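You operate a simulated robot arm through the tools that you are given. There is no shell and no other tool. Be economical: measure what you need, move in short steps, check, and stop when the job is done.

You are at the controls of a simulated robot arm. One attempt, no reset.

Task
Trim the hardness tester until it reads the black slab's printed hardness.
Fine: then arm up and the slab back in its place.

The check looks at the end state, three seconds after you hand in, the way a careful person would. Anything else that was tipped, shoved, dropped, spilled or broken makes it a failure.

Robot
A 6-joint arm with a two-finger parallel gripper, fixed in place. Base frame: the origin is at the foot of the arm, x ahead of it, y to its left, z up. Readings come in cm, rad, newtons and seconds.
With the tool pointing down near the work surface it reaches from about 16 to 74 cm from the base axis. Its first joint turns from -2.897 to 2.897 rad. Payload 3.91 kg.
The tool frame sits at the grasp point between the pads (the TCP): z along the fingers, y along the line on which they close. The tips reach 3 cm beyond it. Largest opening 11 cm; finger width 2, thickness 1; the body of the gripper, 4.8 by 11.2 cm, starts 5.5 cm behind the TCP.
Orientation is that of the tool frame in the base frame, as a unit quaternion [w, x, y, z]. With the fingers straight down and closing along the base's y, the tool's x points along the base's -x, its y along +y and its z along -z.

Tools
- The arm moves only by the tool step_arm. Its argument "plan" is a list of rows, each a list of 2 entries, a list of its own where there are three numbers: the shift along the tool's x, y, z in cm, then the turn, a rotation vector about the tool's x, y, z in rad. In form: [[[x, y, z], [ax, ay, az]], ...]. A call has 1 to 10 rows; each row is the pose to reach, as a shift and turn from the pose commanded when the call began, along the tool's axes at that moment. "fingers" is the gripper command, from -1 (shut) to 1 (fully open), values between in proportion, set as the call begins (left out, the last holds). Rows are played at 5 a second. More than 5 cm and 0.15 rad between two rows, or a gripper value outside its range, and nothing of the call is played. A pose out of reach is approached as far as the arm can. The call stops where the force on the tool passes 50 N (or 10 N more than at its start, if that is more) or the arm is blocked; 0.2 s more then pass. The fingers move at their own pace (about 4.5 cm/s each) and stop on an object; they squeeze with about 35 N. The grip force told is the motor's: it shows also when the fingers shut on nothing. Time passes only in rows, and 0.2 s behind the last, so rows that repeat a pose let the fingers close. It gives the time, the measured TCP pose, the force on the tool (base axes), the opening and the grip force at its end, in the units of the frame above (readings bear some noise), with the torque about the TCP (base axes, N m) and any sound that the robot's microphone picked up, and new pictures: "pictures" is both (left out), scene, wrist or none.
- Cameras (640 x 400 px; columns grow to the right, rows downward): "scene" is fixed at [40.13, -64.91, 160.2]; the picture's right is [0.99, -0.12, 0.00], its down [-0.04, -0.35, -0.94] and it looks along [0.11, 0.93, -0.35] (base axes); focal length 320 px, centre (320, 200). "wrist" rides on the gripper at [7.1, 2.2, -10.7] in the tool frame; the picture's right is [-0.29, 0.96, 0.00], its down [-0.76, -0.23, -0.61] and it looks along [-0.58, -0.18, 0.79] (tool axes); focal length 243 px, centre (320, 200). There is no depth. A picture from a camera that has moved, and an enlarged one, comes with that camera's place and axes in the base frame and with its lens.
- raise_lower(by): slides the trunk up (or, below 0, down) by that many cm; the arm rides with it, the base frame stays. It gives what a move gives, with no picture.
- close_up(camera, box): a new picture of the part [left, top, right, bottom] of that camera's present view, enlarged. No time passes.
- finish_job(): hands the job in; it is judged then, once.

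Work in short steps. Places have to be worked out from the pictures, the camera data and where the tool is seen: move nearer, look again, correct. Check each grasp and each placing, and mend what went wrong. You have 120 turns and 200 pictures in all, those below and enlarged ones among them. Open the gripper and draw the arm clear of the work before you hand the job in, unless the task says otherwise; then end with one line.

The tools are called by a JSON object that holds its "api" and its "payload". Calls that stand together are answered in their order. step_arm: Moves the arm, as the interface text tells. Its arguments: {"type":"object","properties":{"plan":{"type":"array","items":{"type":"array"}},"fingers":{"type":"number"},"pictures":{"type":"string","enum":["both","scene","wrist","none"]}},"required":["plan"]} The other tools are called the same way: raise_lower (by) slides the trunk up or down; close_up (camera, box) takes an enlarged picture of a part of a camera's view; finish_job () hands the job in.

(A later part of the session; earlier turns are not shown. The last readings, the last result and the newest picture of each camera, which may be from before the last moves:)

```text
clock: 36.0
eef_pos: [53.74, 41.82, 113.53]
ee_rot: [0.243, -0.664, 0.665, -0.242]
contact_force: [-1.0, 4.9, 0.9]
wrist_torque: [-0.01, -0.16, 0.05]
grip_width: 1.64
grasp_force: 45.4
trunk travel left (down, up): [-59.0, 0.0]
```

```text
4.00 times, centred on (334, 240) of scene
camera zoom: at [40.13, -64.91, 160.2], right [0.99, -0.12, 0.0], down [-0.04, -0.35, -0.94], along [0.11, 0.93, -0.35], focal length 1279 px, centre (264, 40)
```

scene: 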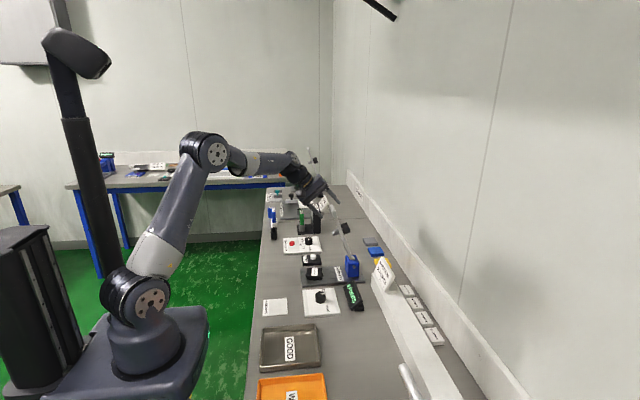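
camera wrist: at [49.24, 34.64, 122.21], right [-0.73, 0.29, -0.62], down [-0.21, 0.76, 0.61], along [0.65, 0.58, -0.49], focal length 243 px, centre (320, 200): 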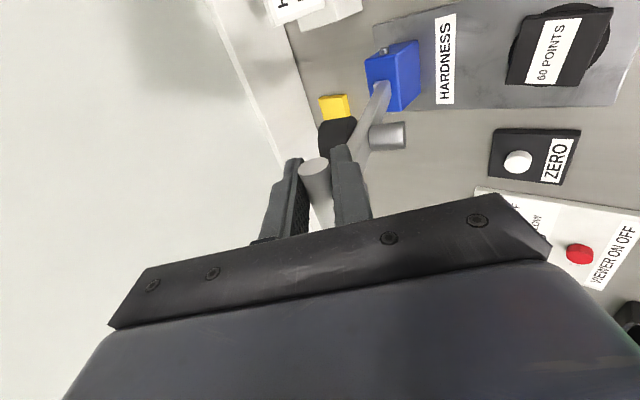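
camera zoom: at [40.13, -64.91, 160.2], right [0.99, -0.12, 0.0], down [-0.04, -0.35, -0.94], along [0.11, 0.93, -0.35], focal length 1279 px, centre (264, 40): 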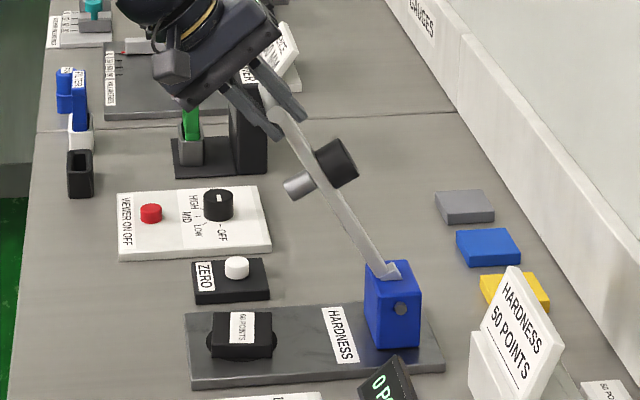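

Moves freely with low force and the hinge refines to (66.7, 91.8). Continue the arc to about 30° and look.

{"api": "step_arm", "payload": {"plan": [[[0, 1.83, -0.23], [0, 0, 0]], [[0, 4.04, -0.33], [0, 0, 0]], [[0, 6.24, -0.24], [0, 0, 0]], [[0, 8.43, 0.05], [0, 0, 0]], [[0, 10.59, 0.53], [0, 0, 0]], [[0, 12.7, 1.18], [0, 0, 0]], [[0, 12.7, 1.18], [0, 0, 0]]], "pictures": "none"}}

{"api": "close_up", "payload": {"camera": "scene", "box": [270, 200, 398, 300]}}

```text
clock: 37.6
eef_pos: [44.71, 41.85, 104.02]
ee_rot: [0.242, -0.663, 0.665, -0.244]
contact_force: [2.4, -5.2, -1.6]
wrist_torque: [-0.48, -0.11, -0.42]
grip_width: 1.69
grasp_force: 44.8
trunk travel left (down, up): [-59.0, 0.0]
```

```text
4.00 times, centred on (334, 250) of scene
camera zoom: at [40.13, -64.91, 160.2], right [0.99, -0.12, 0.0], down [-0.04, -0.35, -0.94], along [0.11, 0.93, -0.35], focal length 1279 px, centre (264, 0)
```

zoom: 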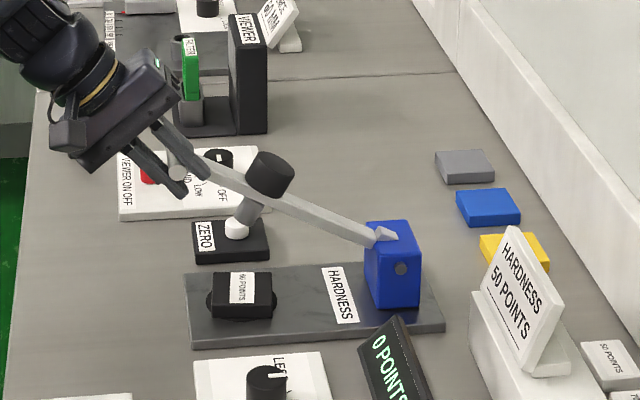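

Still smooth. Continue to about 10°.

{"api": "step_arm", "payload": {"plan": [[[0, 1.62, 0.69], [0, 0, 0]], [[0, 3.57, 1.7], [0, 0, 0]], [[0, 5.42, 2.87], [0, 0, 0]], [[0, 7.17, 4.2], [0, 0, 0]], [[0, 7.17, 4.2], [0, 0, 0]]], "pictures": "none"}}

{"api": "close_up", "payload": {"camera": "scene", "box": [270, 210, 398, 310]}}

```text
clock: 38.9
eef_pos: [41.97, 41.91, 96.36]
ee_rot: [0.242, -0.664, 0.665, -0.243]
contact_force: [1.0, 5.1, -1.7]
wrist_torque: [0.16, -0.02, 0.1]
grip_width: 1.64
grasp_force: 45.2
trunk travel left (down, up): [-59.0, 0.0]
```

```text
4.00 times, centred on (334, 260) of scene
camera zoom: at [40.13, -64.91, 160.2], right [0.99, -0.12, 0.0], down [-0.04, -0.35, -0.94], along [0.11, 0.93, -0.35], focal length 1279 px, centre (264, -40)
```

zoom: 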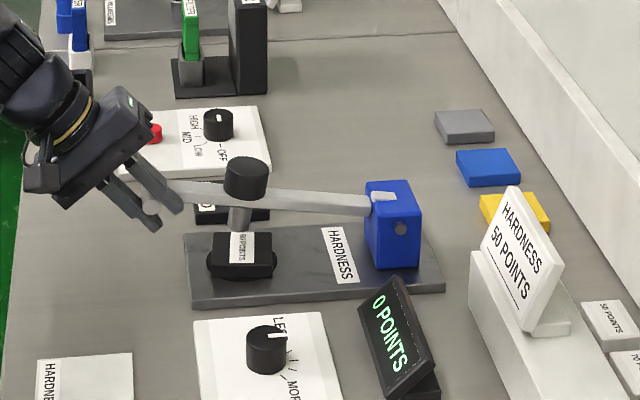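

The probe is nearly on the slab. I press down in small steps, watching the force and the display.

{"api": "step_arm", "payload": {"plan": [[[0, 0.35, 0.35], [0, 0, 0]], [[0, 0.7, 0.7], [0, 0, 0]], [[0, 0.7, 0.7], [0, 0, 0]]], "pictures": "none"}}

{"api": "close_up", "payload": {"camera": "scene", "box": [270, 210, 398, 310]}}

```text
clock: 39.6
eef_pos: [41.92, 41.83, 95.45]
ee_rot: [0.242, -0.664, 0.664, -0.242]
contact_force: [1.7, 8.2, 0.3]
wrist_torque: [0.11, -0.18, 0.05]
grip_width: 1.65
grasp_force: 45.3
trunk travel left (down, up): [-59.0, 0.0]
```

```text
4.00 times, centred on (334, 260) of scene
camera zoom: at [40.13, -64.91, 160.2], right [0.99, -0.12, 0.0], down [-0.04, -0.35, -0.94], along [0.11, 0.93, -0.35], focal length 1279 px, centre (264, -40)
```

zoom: 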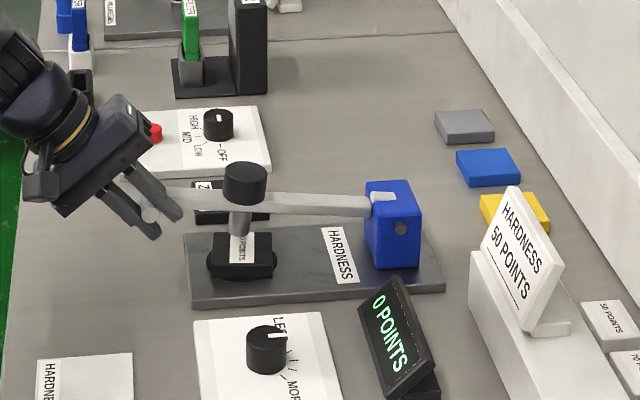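

{"api": "step_arm", "payload": {"plan": [[[0, 0.3, 0.4], [0, 0, 0]], [[0, 0.6, 0.75], [0, 0, 0]], [[0, 0.9, 1.1], [0, 0, 0]], [[0, 0.9, 1.1], [0, 0, 0]]], "pictures": "none"}}

{"api": "close_up", "payload": {"camera": "scene", "box": [270, 210, 398, 310]}}

```text
clock: 40.6
eef_pos: [41.73, 41.74, 94.06]
ee_rot: [0.242, -0.664, 0.665, -0.242]
contact_force: [-5.7, 11.3, -0.6]
wrist_torque: [0.37, -0.07, 0.26]
grip_width: 1.65
grasp_force: 45.0
trunk travel left (down, up): [-59.0, 0.0]
```

```text
4.00 times, centred on (334, 260) of scene
camera zoom: at [40.13, -64.91, 160.2], right [0.99, -0.12, 0.0], down [-0.04, -0.35, -0.94], along [0.11, 0.93, -0.35], focal length 1279 px, centre (264, -40)
```

zoom: 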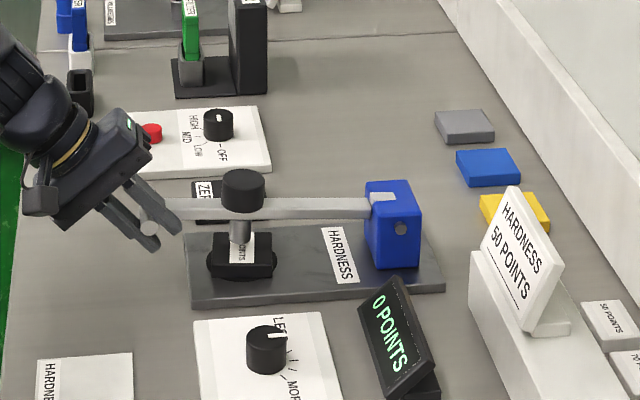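

Previous step showed no vertical load yet; I press another ~1 cm.

{"api": "step_arm", "payload": {"plan": [[[0, 0.2, 0.3], [0, 0, 0]], [[0, 0.4, 0.55], [0, 0, 0]], [[0, 0.6, 0.8], [0, 0, 0]], [[0, 0.6, 0.8], [0, 0, 0]]], "pictures": "none"}}

{"api": "close_up", "payload": {"camera": "scene", "box": [270, 210, 398, 310]}}

```text
clock: 41.6
eef_pos: [41.8, 41.83, 93.16]
ee_rot: [-0.243, 0.664, -0.664, 0.242]
contact_force: [-16.6, 14.0, -0.7]
wrist_torque: [0.36, 0.11, 0.2]
grip_width: 1.64
grasp_force: 44.6
trunk travel left (down, up): [-59.0, 0.0]
```

```text
4.00 times, centred on (334, 260) of scene
camera zoom: at [40.13, -64.91, 160.2], right [0.99, -0.12, 0.0], down [-0.04, -0.35, -0.94], along [0.11, 0.93, -0.35], focal length 1279 px, centre (264, -40)
```

zoom: 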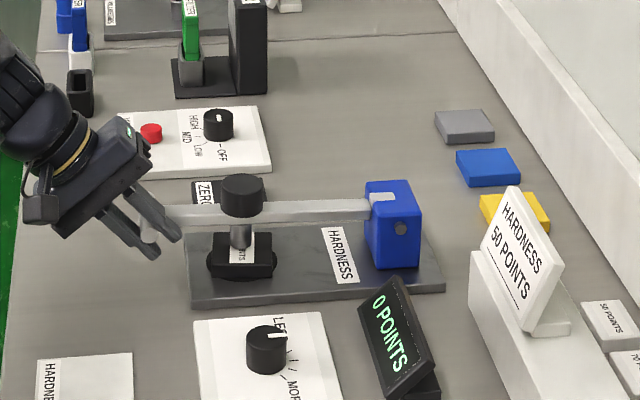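

Sideways load shows I'm slightly off the arc in +x; I correct by −0.4 cm in x while going down another 1 cm.

{"api": "step_arm", "payload": {"plan": [[[0, 0.3, -0.25], [0, 0, 0]], [[0, 0.6, 0.0], [0, 0, 0]], [[0, 0.95, 0.5], [0, 0, 0]], [[0, 0.95, 0.5], [0, 0, 0]]], "pictures": "none"}}

{"api": "close_up", "payload": {"camera": "scene", "box": [270, 210, 398, 310]}}

```text
clock: 42.6
eef_pos: [41.67, 41.85, 92.26]
ee_rot: [0.244, -0.662, 0.665, -0.244]
contact_force: [24.0, 13.5, 16.4]
wrist_torque: [-1.01, -0.1, -0.64]
grip_width: 1.69
grasp_force: 45.1
trunk travel left (down, up): [-59.0, 0.0]
```

```text
4.00 times, centred on (334, 260) of scene
camera zoom: at [40.13, -64.91, 160.2], right [0.99, -0.12, 0.0], down [-0.04, -0.35, -0.94], along [0.11, 0.93, -0.35], focal length 1279 px, centre (264, -40)
```

zoom: 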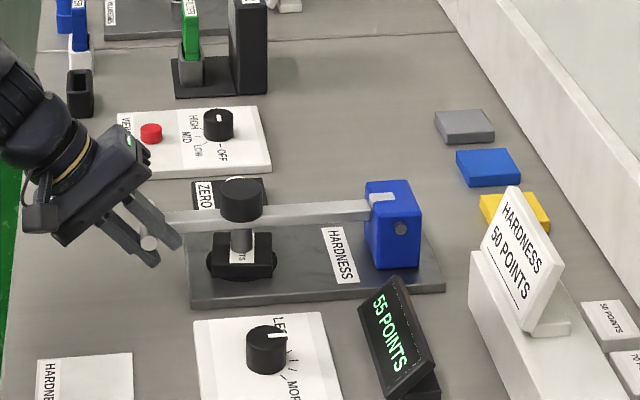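

Contact made: display reads 55 POINTS. I open a little and back out along the fingers, then see whether the lever stays down.

{"api": "step_arm", "payload": {"plan": [[[0, 0, 0], [0, 0, 0]], [[0, 0, 0], [0, 0, 0]], [[0, 0, 0], [0, 0, 0]], [[0, 0, -3], [0, 0, 0]], [[0, 0, -6], [0, 0, 0]], [[0, 0, -10], [0, 0, 0]], [[0, 0, -14], [0, 0, 0]], [[0, 0, -14], [0, 0, 0]]], "fingers": -0.4, "pictures": "scene"}}

{"api": "close_up", "payload": {"camera": "scene", "box": [270, 210, 398, 310]}}

```text
clock: 44.5
eef_pos: [32.5, 41.54, 103.06]
ee_rot: [0.242, -0.663, 0.665, -0.243]
contact_force: [-0.7, -0.2, 0.4]
wrist_torque: [0.02, 0.0, 0.0]
grip_width: 3.29
grasp_force: 0.1
trunk travel left (down, up): [-59.0, 0.0]
```

scene: 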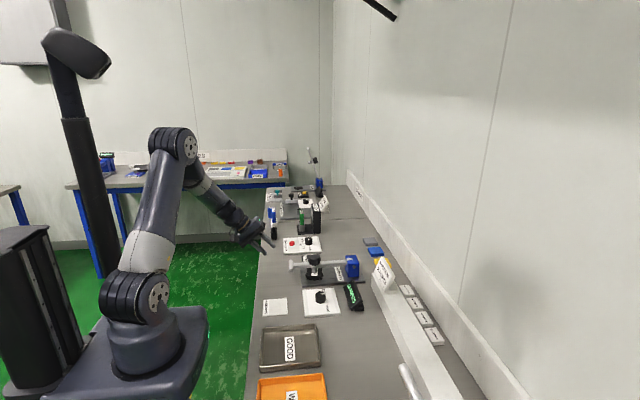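

```text
4.00 times, centred on (334, 260) of scene
camera zoom: at [40.13, -64.91, 160.2], right [0.99, -0.12, 0.0], down [-0.04, -0.35, -0.94], along [0.11, 0.93, -0.35], focal length 1279 px, centre (264, -40)
```

zoom: 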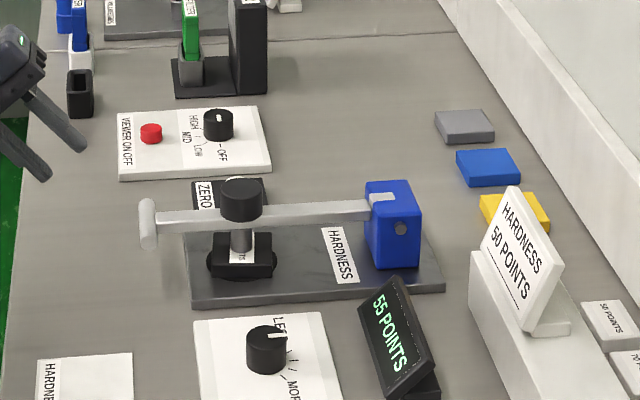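

The lever stays down at 55 POINTS. Now the trim knob: a closer look at its scale.

{"api": "close_up", "payload": {"camera": "scene", "box": [298, 280, 346, 320]}}

```text
10.00 times, centred on (322, 300) of scene
camera zoom: at [40.13, -64.91, 160.2], right [0.99, -0.12, 0.0], down [-0.04, -0.35, -0.94], along [0.11, 0.93, -0.35], focal length 3198 px, centre (300, -800)
```

zoom: 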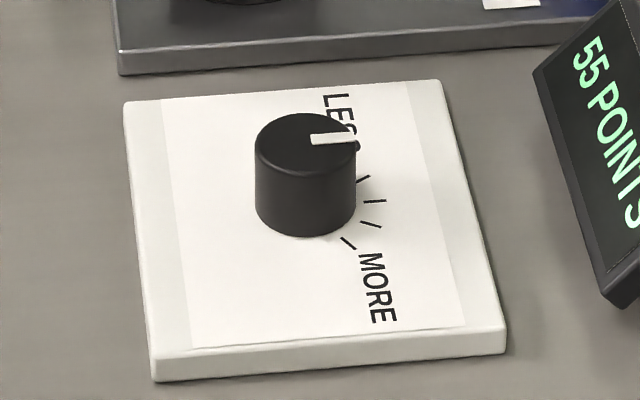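

Pointer is near mid-scale; MORE is clockwise. Knob about 3.6 cm across, top near z 89.3 at about (51.4, 28.7). I bring the tool upright again and move above the knob.

{"api": "step_arm", "payload": {"plan": [[[0, 0, -1], [-0.14, 0, 0]], [[0, 0, -2], [-0.28, 0, 0]], [[0, 0, -3], [-0.42, 0, 0]], [[0, 0, -4], [-0.56, 0, 0]], [[0, 0, -4], [-0.7, 0, 0]], [[0, 0, -4], [-0.7, 0, 0]]], "pictures": "none", "fingers": 0.3}}

```text
clock: 45.9
eef_pos: [29.82, 41.87, 106.04]
ee_rot: [-0.001, -0.707, 0.707, 0.001]
contact_force: [0.4, 0.1, 0.0]
wrist_torque: [0.01, 0.02, -0.04]
grip_width: 7.15
grasp_force: 0.0
trunk travel left (down, up): [-59.0, 0.0]
```

Upright. Move over the knob at z 101.

{"api": "step_arm", "payload": {"plan": [[[3, -3, 0], [0, 0, 0]], [[6, -6, 0], [0, 0, 0]], [[8, -9.5, 1], [0, 0, 0]], [[10, -13, 2], [0, 0, 0]], [[12, -16.5, 3], [0, 0, 0]], [[13, -19.5, 4], [0, 0, 0]], [[13.2, -21.6, 5], [0, 0, 0]], [[13.2, -21.6, 5], [0, 0, 0]]]}}

{"api": "close_up", "payload": {"camera": "scene", "box": [270, 220, 398, 320]}}

```text
clock: 47.6
eef_pos: [51.61, 28.76, 100.79]
ee_rot: [0.0, -0.707, 0.708, 0.0]
contact_force: [-0.2, 0.4, 0.6]
wrist_torque: [-0.01, 0.02, 0.01]
grip_width: 7.17
grasp_force: 0.0
trunk travel left (down, up): [-59.0, 0.0]
camera wrist: at [49.5, 21.59, 111.5], right [-0.96, 0.29, 0.0], down [0.23, 0.76, 0.61], along [0.18, 0.58, -0.79], focal length 243 px, centre (320, 200)
```

scene: 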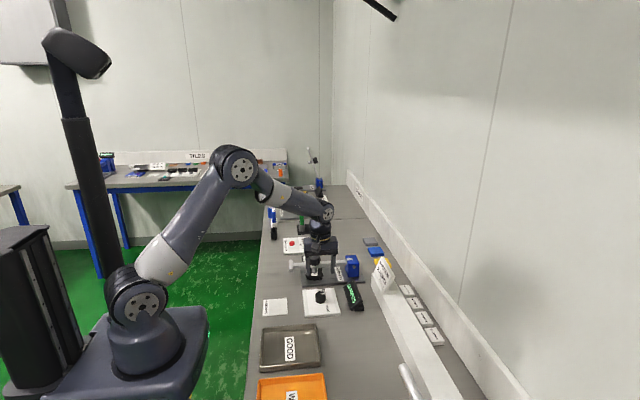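
wrist: 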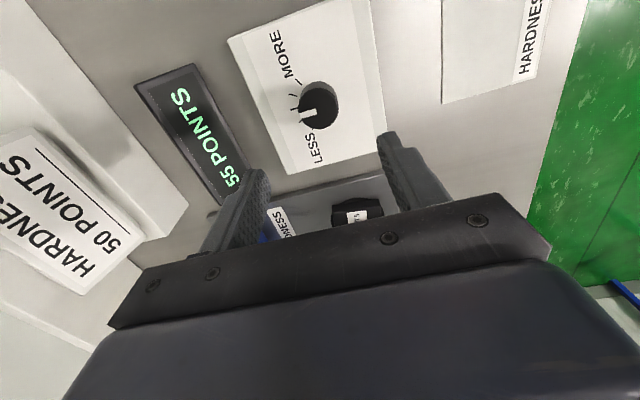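

```text
4.00 times, centred on (334, 270) of scene
camera zoom: at [40.13, -64.91, 160.2], right [0.99, -0.12, 0.0], down [-0.04, -0.35, -0.94], along [0.11, 0.93, -0.35], focal length 1279 px, centre (264, -80)
```

zoom: 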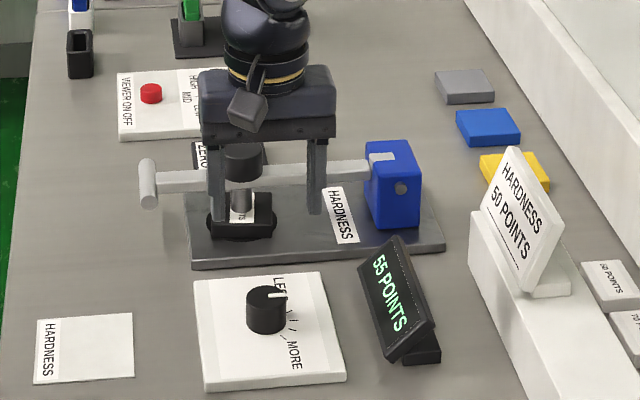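

Two views give the knob centre ≈ (51.5, 27.7), top z ≈ 89.5–90. I descend partway with a 6 cm opening and check.

{"api": "step_arm", "payload": {"plan": [[[0.5, 0.05, 2.5], [0, 0, 0]], [[1.0, 0.1, 5], [0, 0, 0]], [[1.0, 0.1, 6.5], [0, 0, 0]], [[1.0, 0.1, 6.5], [0, 0, 0]]], "fingers": 0.1, "pictures": "wrist"}}

{"api": "close_up", "payload": {"camera": "scene", "box": [290, 240, 386, 315]}}

```text
clock: 48.6
eef_pos: [51.27, 27.71, 94.46]
ee_rot: [0.0, -0.707, 0.708, 0.001]
contact_force: [0.3, -0.1, -0.4]
wrist_torque: [0.02, -0.01, 0.0]
grip_width: 6.05
grasp_force: 0.0
trunk travel left (down, up): [-59.0, 0.0]
camera wrist: at [49.18, 20.48, 105.2], right [-0.96, 0.29, 0.0], down [0.23, 0.76, 0.61], along [0.18, 0.58, -0.79], focal length 243 px, centre (320, 200)
```

wrist: 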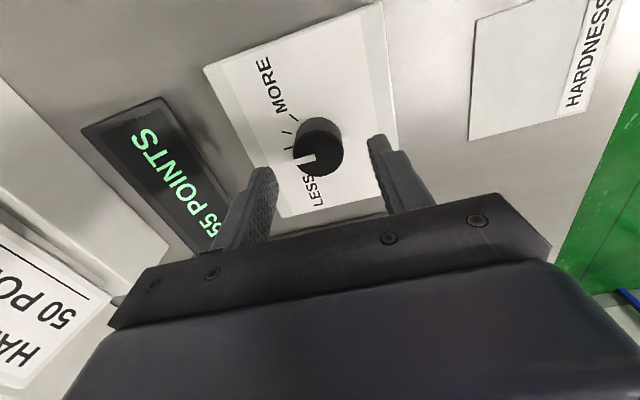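

```text
5.33 times, centred on (338, 278) of scene
camera zoom: at [40.13, -64.91, 160.2], right [0.99, -0.12, 0.0], down [-0.04, -0.35, -0.94], along [0.11, 0.93, -0.35], focal length 1705 px, centre (224, -213)
```

zoom: 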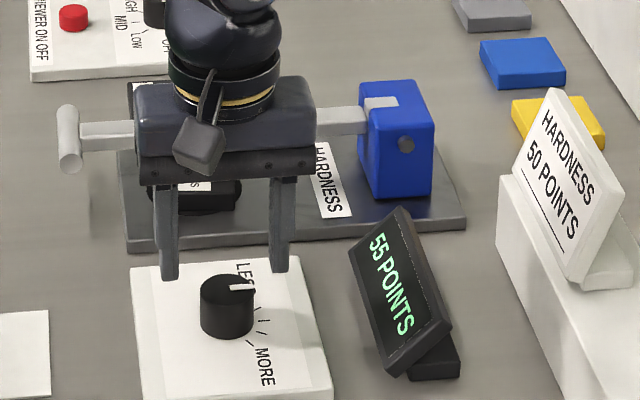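

Alignment is good; I shift +0.3 cm in x and descend so the fingertips straddle the knob.

{"api": "step_arm", "payload": {"plan": [[[-0.1, -0.3, 1.5], [0, 0, 0]], [[-0.1, -0.3, 3], [0, 0, 0]], [[-0.1, -0.3, 3.7], [0, 0, 0]], [[-0.1, -0.3, 3.7], [0, 0, 0]]], "pictures": "wrist"}}

{"api": "close_up", "payload": {"camera": "scene", "box": [290, 240, 386, 315]}}

```text
clock: 49.6
eef_pos: [51.74, 27.65, 90.82]
ee_rot: [0.0, -0.705, 0.709, 0.0]
contact_force: [-0.3, -0.4, -0.8]
wrist_torque: [0.02, 0.0, 0.0]
grip_width: 6.04
grasp_force: 0.1
trunk travel left (down, up): [-59.0, 0.0]
camera wrist: at [49.58, 20.49, 101.54], right [-0.96, 0.29, 0.0], down [0.23, 0.76, 0.61], along [0.18, 0.58, -0.79], focal length 243 px, centre (320, 200)
```

wrist: 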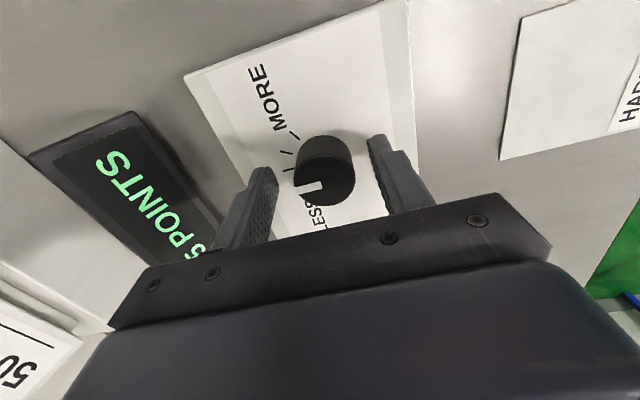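

```text
5.33 times, centred on (338, 278) of scene
camera zoom: at [40.13, -64.91, 160.2], right [0.99, -0.12, 0.0], down [-0.04, -0.35, -0.94], along [0.11, 0.93, -0.35], focal length 1705 px, centre (224, -213)
```

zoom: 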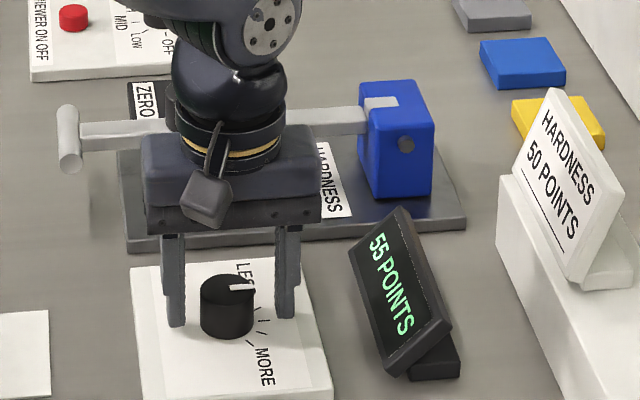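

Nearly centred; a small +0.45 cm y correction and 0.5 cm lower, then close on the knob.

{"api": "step_arm", "payload": {"plan": [[[-0.45, 0, 0.3], [0, 0, 0]], [[-0.45, 0, 0.5], [0, 0, 0]], [[-0.45, 0, 0.5], [0, 0, 0]]], "pictures": "none"}}

{"api": "step_arm", "payload": {"plan": [[[0, 0, 0], [0, 0, 0]], [[0, 0, 0], [0, 0, 0]], [[0, 0, 0], [0, 0, 0]], [[0, 0, 0], [0, 0, 0]]], "fingers": -1, "pictures": "wrist"}}

{"api": "close_up", "payload": {"camera": "scene", "box": [290, 240, 386, 315]}}

```text
clock: 50.5
eef_pos: [51.7, 28.09, 90.27]
ee_rot: [0.001, -0.707, 0.708, 0.0]
contact_force: [1.2, 0.7, 0.3]
wrist_torque: [0.02, 0.01, 0.02]
grip_width: 6.06
grasp_force: 0.0
trunk travel left (down, up): [-59.0, 0.0]
```

```text
clock: 51.5
eef_pos: [51.57, 28.05, 90.3]
ee_rot: [-0.001, -0.706, 0.708, -0.001]
contact_force: [-16.3, 0.6, -2.3]
wrist_torque: [-0.29, 0.1, -0.02]
grip_width: 3.5
grasp_force: 44.7
trunk travel left (down, up): [-59.0, 0.0]
camera wrist: at [49.42, 20.93, 101.01], right [-0.96, 0.29, 0.0], down [0.23, 0.76, 0.61], along [0.18, 0.58, -0.8], focal length 243 px, centre (320, 200)
```

wrist: 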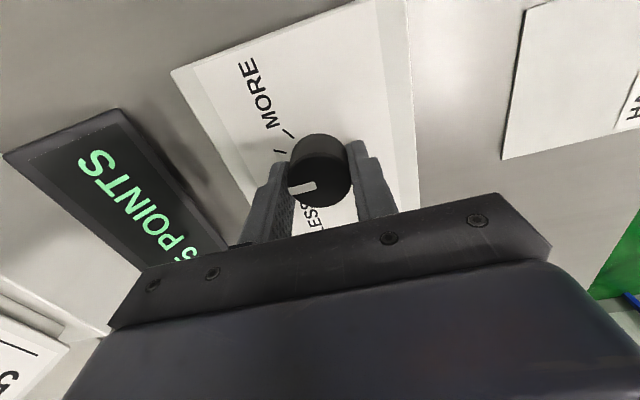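

```text
5.33 times, centred on (338, 278) of scene
camera zoom: at [40.13, -64.91, 160.2], right [0.99, -0.12, 0.0], down [-0.04, -0.35, -0.94], along [0.11, 0.93, -0.35], focal length 1705 px, centre (224, -213)
```

zoom: 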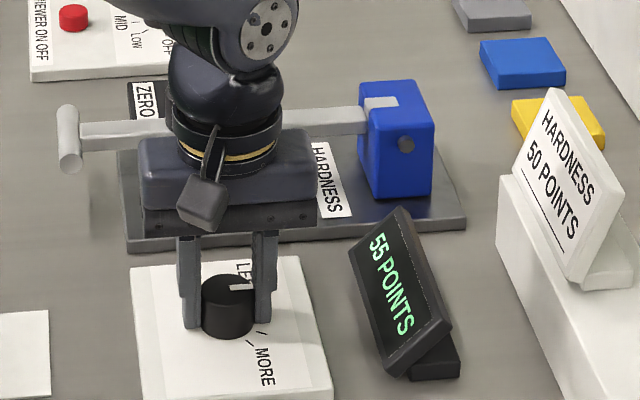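

Knob gripped (3.5 cm). I relieve the sideways load and turn it 0.15 rad clockwise toward MORE, then read.

{"api": "step_arm", "payload": {"plan": [[[0, 0.2, 0], [0, 0, 0.07]], [[0, 0.2, 0], [0, 0, 0.15]], [[0, 0.2, 0], [0, 0, 0.15]]], "pictures": "none"}}

{"api": "close_up", "payload": {"camera": "scene", "box": [290, 240, 386, 315]}}

```text
clock: 52.2
eef_pos: [51.46, 28.08, 90.26]
ee_rot: [-0.001, -0.651, 0.759, 0.0]
contact_force: [-8.3, -2.9, -5.5]
wrist_torque: [-0.94, 0.07, 0.03]
grip_width: 3.53
grasp_force: 45.5
trunk travel left (down, up): [-59.0, 0.0]
```

```text
5.33 times, centred on (338, 278) of scene
camera zoom: at [40.13, -64.91, 160.2], right [0.99, -0.12, 0.0], down [-0.04, -0.35, -0.94], along [0.11, 0.93, -0.35], focal length 1705 px, centre (224, -213)
```

zoom: 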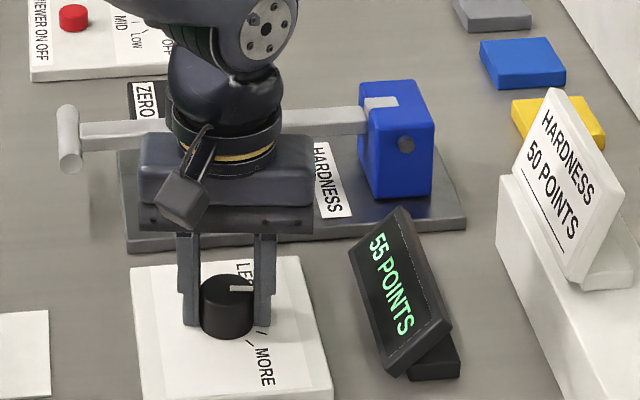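

Still 55; turn another 0.15.

{"api": "step_arm", "payload": {"plan": [[[0, 0.1, 0], [0, 0, 0.08]], [[0, 0.1, 0], [0, 0, 0.15]], [[0, 0.1, 0], [0, 0, 0.15]]], "pictures": "none"}}

{"api": "close_up", "payload": {"camera": "scene", "box": [290, 240, 386, 315]}}

```text
clock: 53.0
eef_pos: [51.56, 28.2, 90.28]
ee_rot: [0.002, -0.593, 0.806, 0.0]
contact_force: [7.1, -7.0, -2.3]
wrist_torque: [-1.19, 0.33, 0.01]
grip_width: 3.51
grasp_force: 45.1
trunk travel left (down, up): [-59.0, 0.0]
```

```text
5.33 times, centred on (338, 278) of scene
camera zoom: at [40.13, -64.91, 160.2], right [0.99, -0.12, 0.0], down [-0.04, -0.35, -0.94], along [0.11, 0.93, -0.35], focal length 1705 px, centre (224, -213)
```

zoom: 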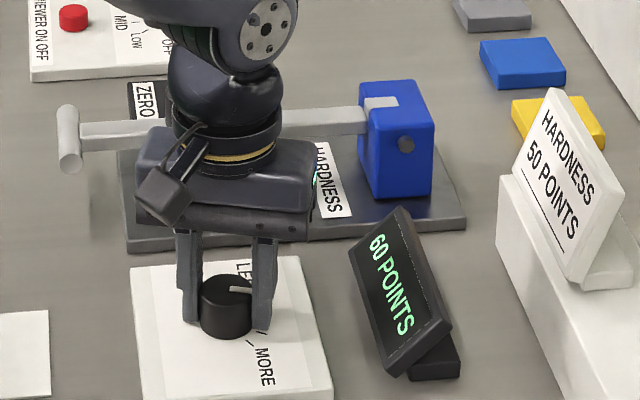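

It now reads 60. The scale ticks are about 30° apart and I've turned 17°, so I continue 0.15 to sit nearer the tick's centre, and confirm it still reads 60.

{"api": "step_arm", "payload": {"plan": [[[0, -0.1, 0], [0, 0, 0.08]], [[0, -0.1, 0], [0, 0, 0.15]], [[0, -0.1, 0], [0, 0, 0.15]]], "pictures": "wrist"}}

{"api": "close_up", "payload": {"camera": "scene", "box": [290, 240, 386, 315]}}

```text
clock: 53.9
eef_pos: [51.54, 28.15, 90.25]
ee_rot: [0.002, -0.53, 0.848, 0.001]
contact_force: [12.3, -9.1, 11.6]
wrist_torque: [-1.18, 0.77, 0.01]
grip_width: 3.52
grasp_force: 45.6
trunk travel left (down, up): [-59.0, 0.0]
camera wrist: at [46.54, 22.53, 100.97], right [-0.73, 0.68, 0.0], down [0.54, 0.58, 0.61], along [0.41, 0.45, -0.79], focal length 243 px, centre (320, 200)
```

wrist: 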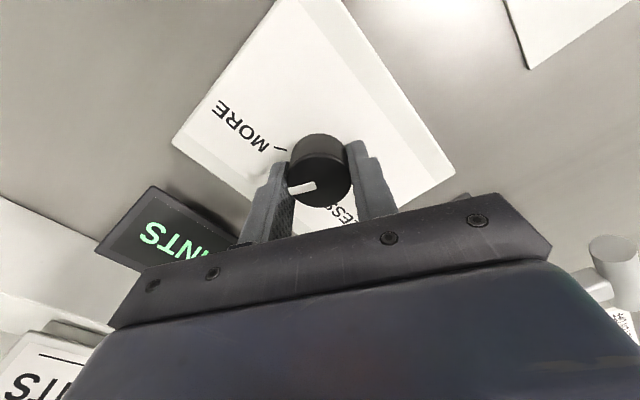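

```text
5.33 times, centred on (338, 278) of scene
camera zoom: at [40.13, -64.91, 160.2], right [0.99, -0.12, 0.0], down [-0.04, -0.35, -0.94], along [0.11, 0.93, -0.35], focal length 1705 px, centre (224, -213)
```

zoom: 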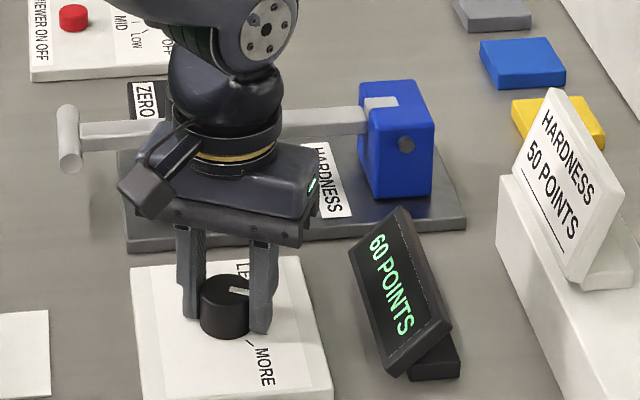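

Still 60. I release the knob and lift straight up to see the pointer and reading.

{"api": "step_arm", "payload": {"plan": [[[0, 0, 0], [0, 0, 0]], [[0, 0, 0], [0, 0, 0]], [[0, 0, 0], [0, 0, 0]], [[0, 0, -4], [0, 0, 0]], [[0, 0, -8], [0, 0, 0]], [[0, 0, -12], [0, 0, 0]], [[0, 0, -12], [0, 0, 0]]], "fingers": 0.1, "pictures": "none"}}

{"api": "close_up", "payload": {"camera": "scene", "box": [298, 270, 362, 320]}}

```text
clock: 55.5
eef_pos: [50.87, 28.18, 102.54]
ee_rot: [0.0, -0.53, 0.848, 0.0]
contact_force: [0.3, -0.3, 0.1]
wrist_torque: [-0.01, 0.0, 0.0]
grip_width: 6.06
grasp_force: 0.0
trunk travel left (down, up): [-59.0, 0.0]
```

```text
8.00 times, centred on (330, 295) of scene
camera zoom: at [40.13, -64.91, 160.2], right [0.99, -0.12, 0.0], down [-0.04, -0.35, -0.94], along [0.11, 0.93, -0.35], focal length 2558 px, centre (240, -560)
```

zoom: 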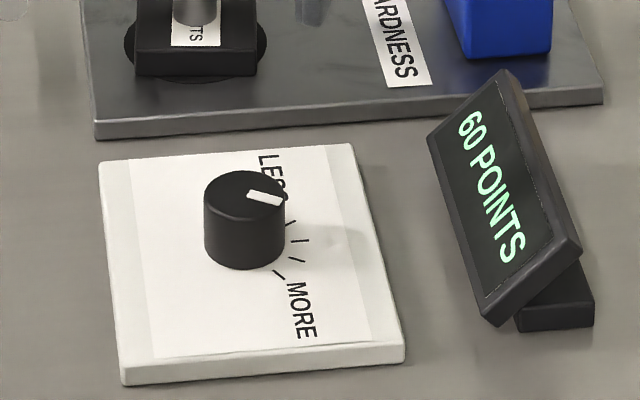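

Pointer sits on the next tick and the display holds 60. Now to raise the lever: turn the tool back to the clamping orientation and return in front of the crossbar.

{"api": "step_arm", "payload": {"plan": [[[0, 0, -1], [0, 0, -0.14]], [[0, 0, -2], [0, 0, -0.28]], [[0, 0, -3], [0, 0, -0.41]], [[0, 0, -4], [0, 0, -0.45]], [[0, 0, -4], [0, 0, -0.45]]], "pictures": "none"}}

{"api": "step_arm", "payload": {"plan": [[[-1, 4, 0], [0, 0, 0]], [[-3, 8, 0], [0, 0, 0]], [[-6, 12, 0], [0, 0, 0]], [[-9, 15.5, 0], [0, 0, 0]], [[-12, 18.5, 0], [0, 0, 0]], [[-13.6, 21, 0], [0, 0, 0]], [[-13.6, 21, 0], [0, 0, 0]]], "pictures": "none"}}

{"api": "step_arm", "payload": {"plan": [[[0, 0, 0], [0.14, 0, 0]], [[0, 0, 0], [0.28, 0, 0]], [[0, 0, 0], [0.42, 0, 0]], [[0, 0, 0], [0.56, 0, 0]], [[0, 0, 0], [0.7, 0, 0]], [[0, 0, 0], [0.7, 0, 0]]]}}

{"api": "close_up", "payload": {"camera": "scene", "box": [250, 200, 378, 300]}}

```text
clock: 56.6
eef_pos: [51.43, 28.47, 106.38]
ee_rot: [0.0, -0.707, 0.707, 0.0]
contact_force: [-0.3, -0.1, 0.1]
wrist_torque: [-0.01, 0.0, -0.01]
grip_width: 6.03
grasp_force: 0.0
trunk travel left (down, up): [-59.0, 0.0]
```

```text
clock: 58.2
eef_pos: [30.45, 41.79, 106.23]
ee_rot: [0.0, -0.707, 0.707, -0.001]
contact_force: [0.7, -0.8, -0.3]
wrist_torque: [0.0, 0.0, -0.01]
grip_width: 6.04
grasp_force: 0.0
trunk travel left (down, up): [-59.0, 0.0]
```

```text
clock: 59.6
eef_pos: [30.72, 41.82, 106.19]
ee_rot: [0.243, -0.663, 0.665, -0.243]
contact_force: [0.0, 0.7, -0.2]
wrist_torque: [-0.02, -0.01, -0.02]
grip_width: 6.06
grasp_force: 0.1
trunk travel left (down, up): [-59.0, 0.0]
camera wrist: at [21.95, 34.64, 112.99], right [-0.73, 0.29, -0.62], down [-0.22, 0.76, 0.61], along [0.65, 0.58, -0.49], focal length 243 px, centre (320, 200)
```

scene: 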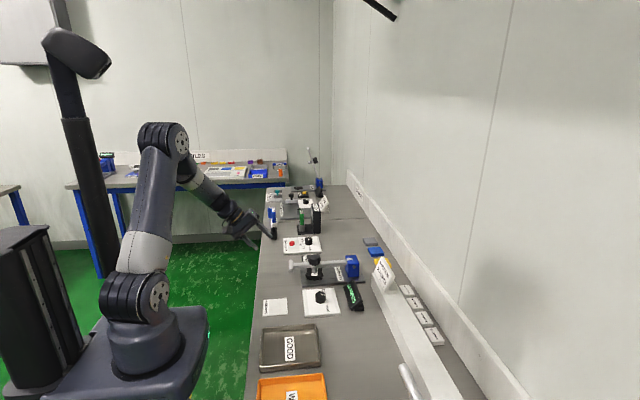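
wrist: 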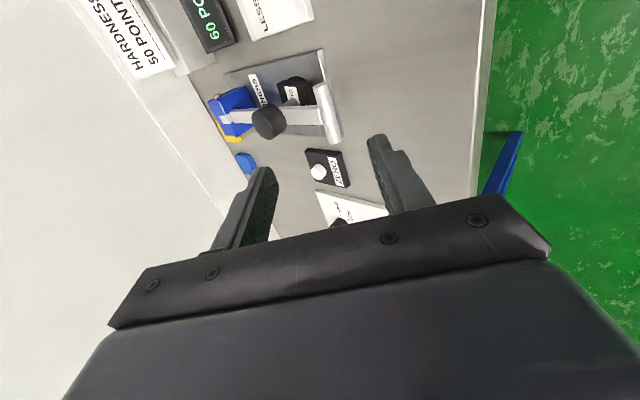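

```text
4.00 times, centred on (314, 250) of scene
camera zoom: at [40.13, -64.91, 160.2], right [0.99, -0.12, 0.0], down [-0.04, -0.35, -0.94], along [0.11, 0.93, -0.35], focal length 1279 px, centre (344, 0)
```

zoom: 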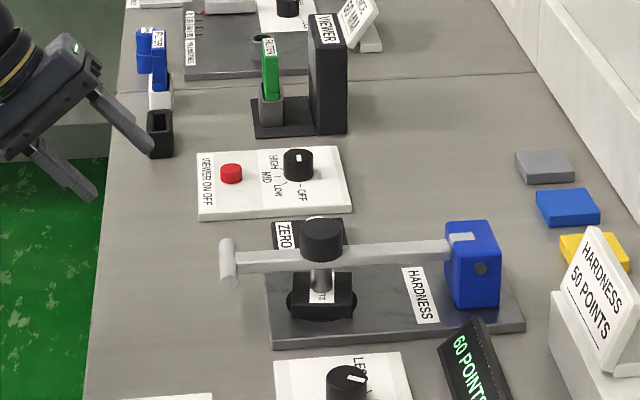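

The bar should be ~17.7 cm ahead along the fingers. I narrow to ~4.4 cm and advance most of the way, then check.

{"api": "step_arm", "payload": {"plan": [[[0, 0.6, 4], [0, 0, 0]], [[0, 0.6, 8], [0, 0, 0]], [[0, 0.6, 11.5], [0, 0, 0]], [[0, 0.6, 13], [0, 0, 0]], [[0, 0.6, 13], [0, 0, 0]]], "fingers": -0.2, "pictures": "wrist"}}

{"api": "close_up", "payload": {"camera": "scene", "box": [266, 220, 362, 295]}}

```text
clock: 60.9
eef_pos: [38.58, 41.63, 96.06]
ee_rot: [0.242, -0.664, 0.665, -0.243]
contact_force: [0.3, 0.9, 0.8]
wrist_torque: [0.0, 0.04, 0.0]
grip_width: 4.41
grasp_force: 0.0
trunk travel left (down, up): [-59.0, 0.0]
camera wrist: at [30.06, 34.44, 102.75], right [-0.73, 0.29, -0.62], down [-0.21, 0.76, 0.61], along [0.65, 0.58, -0.49], focal length 243 px, centre (320, 200)
```

wrist: 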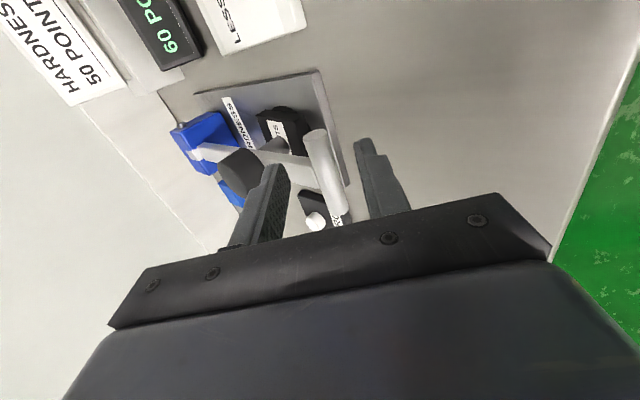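

```text
5.33 times, centred on (314, 258) of scene
camera zoom: at [40.13, -64.91, 160.2], right [0.99, -0.12, 0.0], down [-0.04, -0.35, -0.94], along [0.11, 0.93, -0.35], focal length 1705 px, centre (352, -107)
```

zoom: 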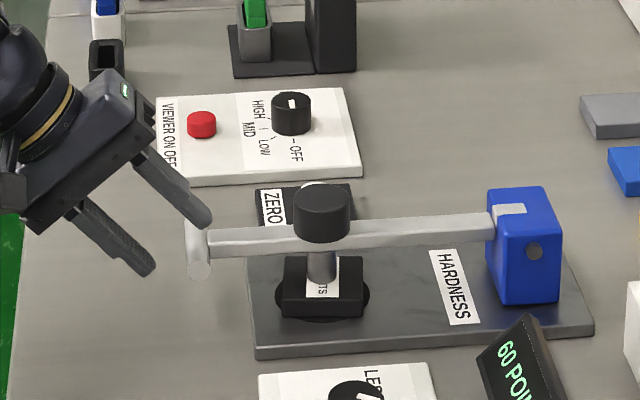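

Bar is between the fingers; advance 4.8 cm and clamp.

{"api": "step_arm", "payload": {"plan": [[[0, 0, 2], [0, 0, 0]], [[0, 0, 4], [0, 0, 0]], [[0, 0, 4.8], [0, 0, 0]], [[0, 0, 4.8], [0, 0, 0]]], "pictures": "none"}}

{"api": "step_arm", "payload": {"plan": [[[0, 0, 0], [0, 0, 0]], [[0, 0, 0], [0, 0, 0]], [[0, 0, 0], [0, 0, 0]], [[0, 0, 0], [0, 0, 0]]], "fingers": -1, "pictures": "none"}}

{"api": "close_up", "payload": {"camera": "scene", "box": [266, 220, 362, 295]}}

```text
clock: 61.9
eef_pos: [41.76, 41.79, 92.1]
ee_rot: [0.242, -0.664, 0.665, -0.242]
contact_force: [0.4, 0.0, 0.2]
wrist_torque: [-0.04, 0.01, 0.0]
grip_width: 4.39
grasp_force: 0.1
trunk travel left (down, up): [-59.0, 0.0]
```

```text
clock: 62.9
eef_pos: [41.71, 41.71, 92.2]
ee_rot: [0.243, -0.663, 0.665, -0.243]
contact_force: [8.8, 0.7, 7.8]
wrist_torque: [-0.18, -0.03, -0.05]
grip_width: 1.65
grasp_force: 44.8
trunk travel left (down, up): [-59.0, 0.0]
```

```text
5.33 times, centred on (314, 258) of scene
camera zoom: at [40.13, -64.91, 160.2], right [0.99, -0.12, 0.0], down [-0.04, -0.35, -0.94], along [0.11, 0.93, -0.35], focal length 1705 px, centre (352, -107)
```

zoom: 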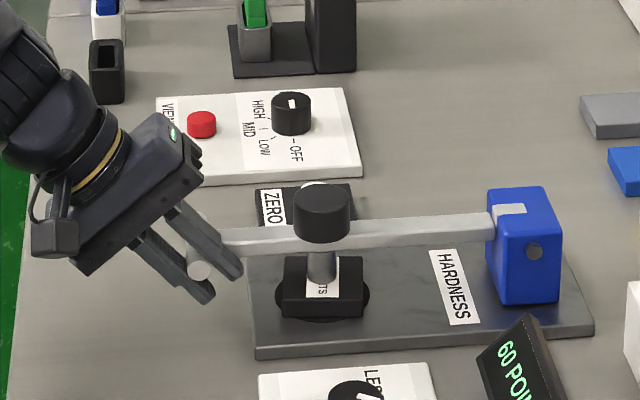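

Clamped. Now swing the lever up along the fitted arc (centre (66.7, 91.8), R 25.15), first to 40°.

{"api": "step_arm", "payload": {"plan": [[[0, -1.1, -1.41], [0, 0, 0]], [[0, -2.73, -2.9], [0, 0, 0]], [[0, -4.47, -4.22], [0, 0, 0]], [[0, -6.32, -5.4], [0, 0, 0]], [[0, -8.27, -6.41], [0, 0, 0]], [[0, -10.3, -7.25], [0, 0, 0]], [[0, -12.4, -7.9], [0, 0, 0]], [[0, -14.53, -8.38], [0, 0, 0]], [[0, -14.53, -8.38], [0, 0, 0]]], "pictures": "none"}}

{"api": "close_up", "payload": {"camera": "scene", "box": [270, 200, 398, 300]}}

```text
clock: 64.8
eef_pos: [47.07, 41.71, 108.17]
ee_rot: [0.242, -0.664, 0.665, -0.242]
contact_force: [-3.3, -4.9, -0.2]
wrist_torque: [-0.09, 0.26, 0.05]
grip_width: 1.68
grasp_force: 44.7
trunk travel left (down, up): [-59.0, 0.0]
```

```text
4.00 times, centred on (334, 250) of scene
camera zoom: at [40.13, -64.91, 160.2], right [0.99, -0.12, 0.0], down [-0.04, -0.35, -0.94], along [0.11, 0.93, -0.35], focal length 1279 px, centre (264, 0)
```

zoom: 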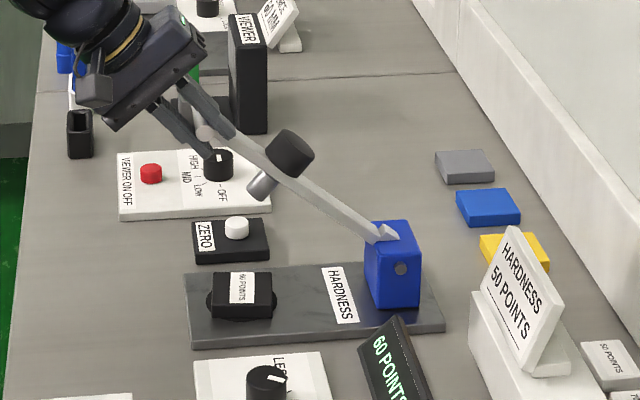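

The lever follows with light forces; continue to about 71°, its original angle.

{"api": "step_arm", "payload": {"plan": [[[0, -2.18, -0.28], [0, 0, 0]], [[0, -4.37, -0.38], [0, 0, 0]], [[0, -6.56, -0.27], [0, 0, 0]], [[0, -8.73, 0.02], [0, 0, 0]], [[0, -10.88, 0.5], [0, 0, 0]], [[0, -12.97, 1.16], [0, 0, 0]], [[0, -13.4, 1.3], [0, 0, 0]], [[0, -13.4, 1.3], [0, 0, 0]]], "pictures": "none"}}

{"api": "close_up", "payload": {"camera": "scene", "box": [270, 190, 398, 290]}}

```text
clock: 66.7
eef_pos: [58.18, 41.81, 115.68]
ee_rot: [0.243, -0.664, 0.664, -0.243]
contact_force: [-3.1, 2.4, 1.0]
wrist_torque: [0.13, 0.11, 0.28]
grip_width: 1.65
grasp_force: 44.1
trunk travel left (down, up): [-59.0, 0.0]
```

```text
4.00 times, centred on (334, 240) of scene
camera zoom: at [40.13, -64.91, 160.2], right [0.99, -0.12, 0.0], down [-0.04, -0.35, -0.94], along [0.11, 0.93, -0.35], focal length 1279 px, centre (264, 40)
```

zoom: 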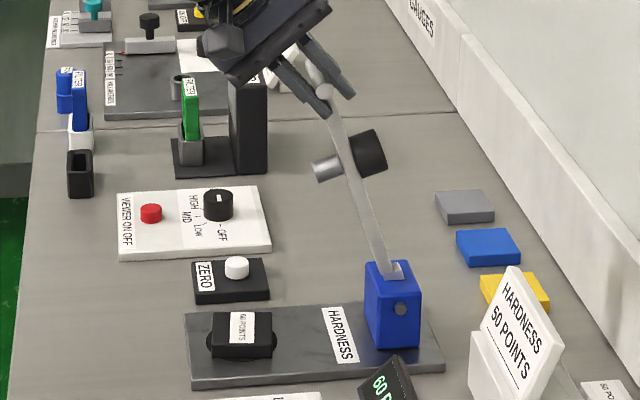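

Almost at the original angle; a further ~2° then release and back out.

{"api": "step_arm", "payload": {"plan": [[[0, -0.4, 0.2], [0, 0, 0]], [[0, -0.8, 0.38], [0, 0, 0]], [[0, -0.8, 0.38], [0, 0, 0]]], "pictures": "none"}}

{"api": "step_arm", "payload": {"plan": [[[0, 0, 0], [0, 0, 0]], [[0, 0, 0], [0, 0, 0]], [[0, 0, 0], [0, 0, 0]], [[0, 0, 0], [0, 0, 0]], [[0, 0, -3], [0, 0, 0]], [[0, 0, -6], [0, 0, 0]], [[0, 0, -10], [0, 0, 0]], [[0, 0, -10], [0, 0, 0]]], "fingers": -0.1, "pictures": "scene"}}

{"api": "close_up", "payload": {"camera": "scene", "box": [270, 190, 398, 290]}}

```text
clock: 67.5
eef_pos: [59.14, 41.83, 115.78]
ee_rot: [-0.242, 0.665, -0.664, 0.242]
contact_force: [-1.0, 9.0, -0.7]
wrist_torque: [0.46, 0.22, 0.33]
grip_width: 1.66
grasp_force: 44.8
trunk travel left (down, up): [-59.0, 0.0]
```

```text
clock: 69.2
eef_pos: [52.62, 41.77, 123.2]
ee_rot: [0.242, -0.664, 0.664, -0.242]
contact_force: [0.3, -0.2, -0.4]
wrist_torque: [0.01, 0.01, 0.0]
grip_width: 4.97
grasp_force: 0.1
trunk travel left (down, up): [-59.0, 0.0]
```

scene: 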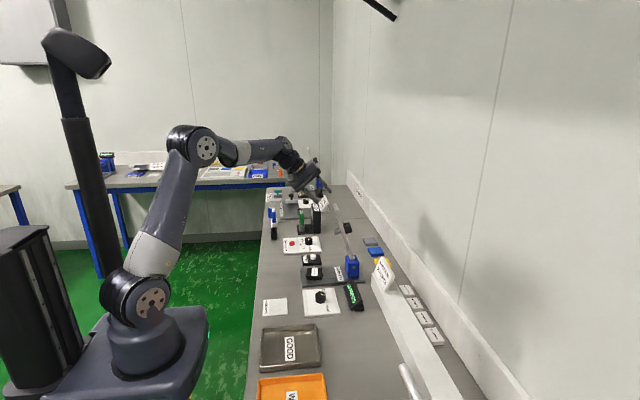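

```text
4.00 times, centred on (334, 240) of scene
camera zoom: at [40.13, -64.91, 160.2], right [0.99, -0.12, 0.0], down [-0.04, -0.35, -0.94], along [0.11, 0.93, -0.35], focal length 1279 px, centre (264, 40)
```

zoom: 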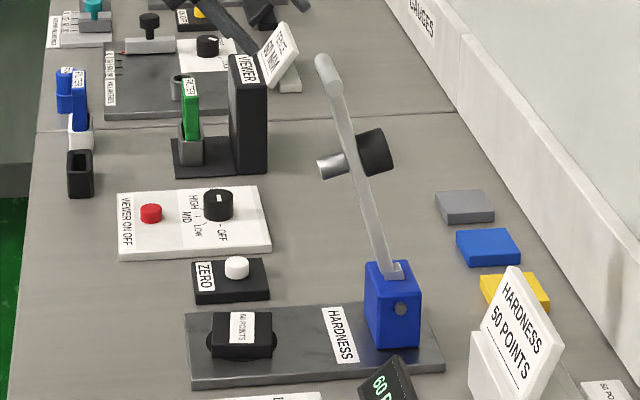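

Lever is up and stays; display holds 60. Now back away, untilt and turn to the slab-gripping yaw.

{"api": "step_arm", "payload": {"plan": [[[0, 3.3, -1.5], [0, 0, 0]], [[0, 6.6, -3], [0, 0, 0]], [[0, 10, -4.5], [0, 0, 0]], [[0, 13.3, -6], [0, 0, 0]], [[0, 13.3, -6], [-0.14, 0, 0]], [[0, 13.3, -6], [-0.28, 0, 0]], [[0, 13.3, -6], [-0.42, 0, 0]], [[0, 13.3, -6], [-0.56, 0, 0]], [[0, 13.3, -6], [-0.7, 0, 0]]], "pictures": "none", "fingers": 0.5}}

{"api": "step_arm", "payload": {"plan": [[[0, 0, 0], [0, 0, 0.14]], [[0, 0, 0], [0, 0, 0.28]], [[0, 0, 0], [0, 0, 0.42]], [[0, 0, 0], [0, 0, 0.56]], [[0, 0, 0], [0, 0, 0.7]], [[0, 0, 0], [0, 0, 0.84]], [[0, 0, 0], [0, 0, 0.98]], [[0, 0, 0], [0, 0, 1.12]], [[0, 0, 0], [0, 0, 1.26]], [[0, 0, 0], [0, 0, 1.4]]], "pictures": "none"}}

{"api": "step_arm", "payload": {"plan": [[[0, 0, 0], [0, 0, 0.14]], [[0, 0, 0], [0, 0, 0.28]], [[0, 0, 0], [0, 0, 0.3]], [[0, 0, 0], [0, 0, 0.3]]], "pictures": "wrist"}}

```text
clock: 71.2
eef_pos: [38.74, 41.87, 119.43]
ee_rot: [-0.001, -0.707, 0.708, 0.001]
contact_force: [0.2, 0.9, 0.8]
wrist_torque: [0.0, 0.0, 0.0]
grip_width: 8.26
grasp_force: 0.0
trunk travel left (down, up): [-59.0, 0.0]
```

```text
clock: 73.5
eef_pos: [38.63, 41.72, 119.52]
ee_rot: [0.0, -0.084, 0.996, 0.0]
contact_force: [-0.2, -1.1, -0.7]
wrist_torque: [0.01, 0.0, 0.0]
grip_width: 8.27
grasp_force: 0.0
trunk travel left (down, up): [-59.0, 0.0]
```

```text
clock: 74.5
eef_pos: [38.7, 41.85, 119.59]
ee_rot: [0.001, 0.065, 0.998, 0.0]
contact_force: [-1.0, -1.0, 0.0]
wrist_torque: [-0.04, 0.02, -0.02]
grip_width: 8.24
grasp_force: 0.2
trunk travel left (down, up): [-59.0, 0.0]
camera wrist: at [31.93, 44.76, 130.28], right [0.41, 0.91, 0.0], down [0.72, -0.33, 0.61], along [0.55, -0.25, -0.79], focal length 243 px, centre (320, 200)
```

wrist: 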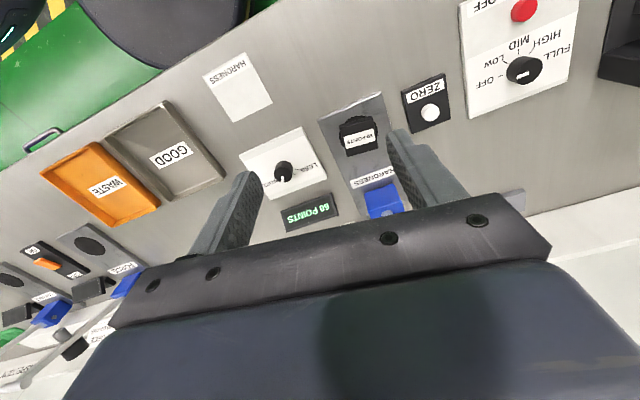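

Orientation matches the earlier slab grip. I descend and return over the slab at the recorded release pose (49.1, 44.2).

{"api": "step_arm", "payload": {"plan": [[[0, 0, 4.5], [0, 0, 0]], [[0, 0, 9], [0, 0, 0]], [[0, 0, 13.5], [0, 0, 0]], [[0, 1, 18], [0, 0, 0]], [[-3, 2, 20.5], [0, 0, 0]], [[-6.5, 3.6, 21.5], [0, 0, 0]], [[-10, 3.65, 21.5], [0, 0, 0]], [[-10, 3.65, 25], [0, 0, 0]], [[-10, 3.65, 25], [0, 0, 0]]], "pictures": "wrist"}}

{"api": "close_up", "payload": {"camera": "scene", "box": [270, 200, 398, 300]}}

```text
clock: 76.5
eef_pos: [49.17, 44.21, 94.55]
ee_rot: [0.0, 0.066, 0.998, 0.0]
contact_force: [-0.5, 0.3, -0.1]
wrist_torque: [0.02, 0.01, -0.04]
grip_width: 8.26
grasp_force: 0.0
trunk travel left (down, up): [-59.0, 0.0]
camera wrist: at [42.38, 47.31, 105.29], right [0.41, 0.91, 0.0], down [0.72, -0.33, 0.61], along [0.55, -0.25, -0.79], focal length 243 px, centre (320, 200)
```

wrist: 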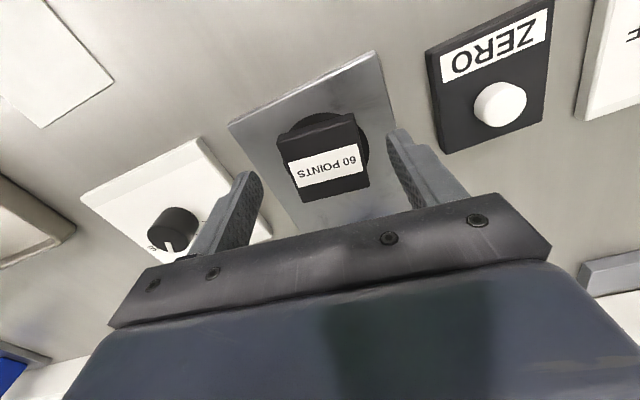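

```text
4.00 times, centred on (334, 250) of scene
camera zoom: at [40.13, -64.91, 160.2], right [0.99, -0.12, 0.0], down [-0.04, -0.35, -0.94], along [0.11, 0.93, -0.35], focal length 1279 px, centre (264, 0)
```

zoom: 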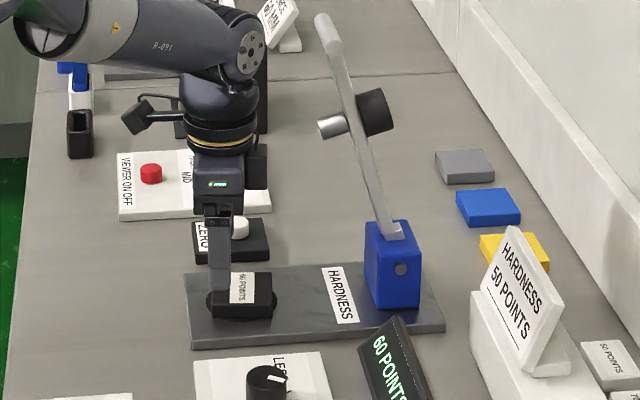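

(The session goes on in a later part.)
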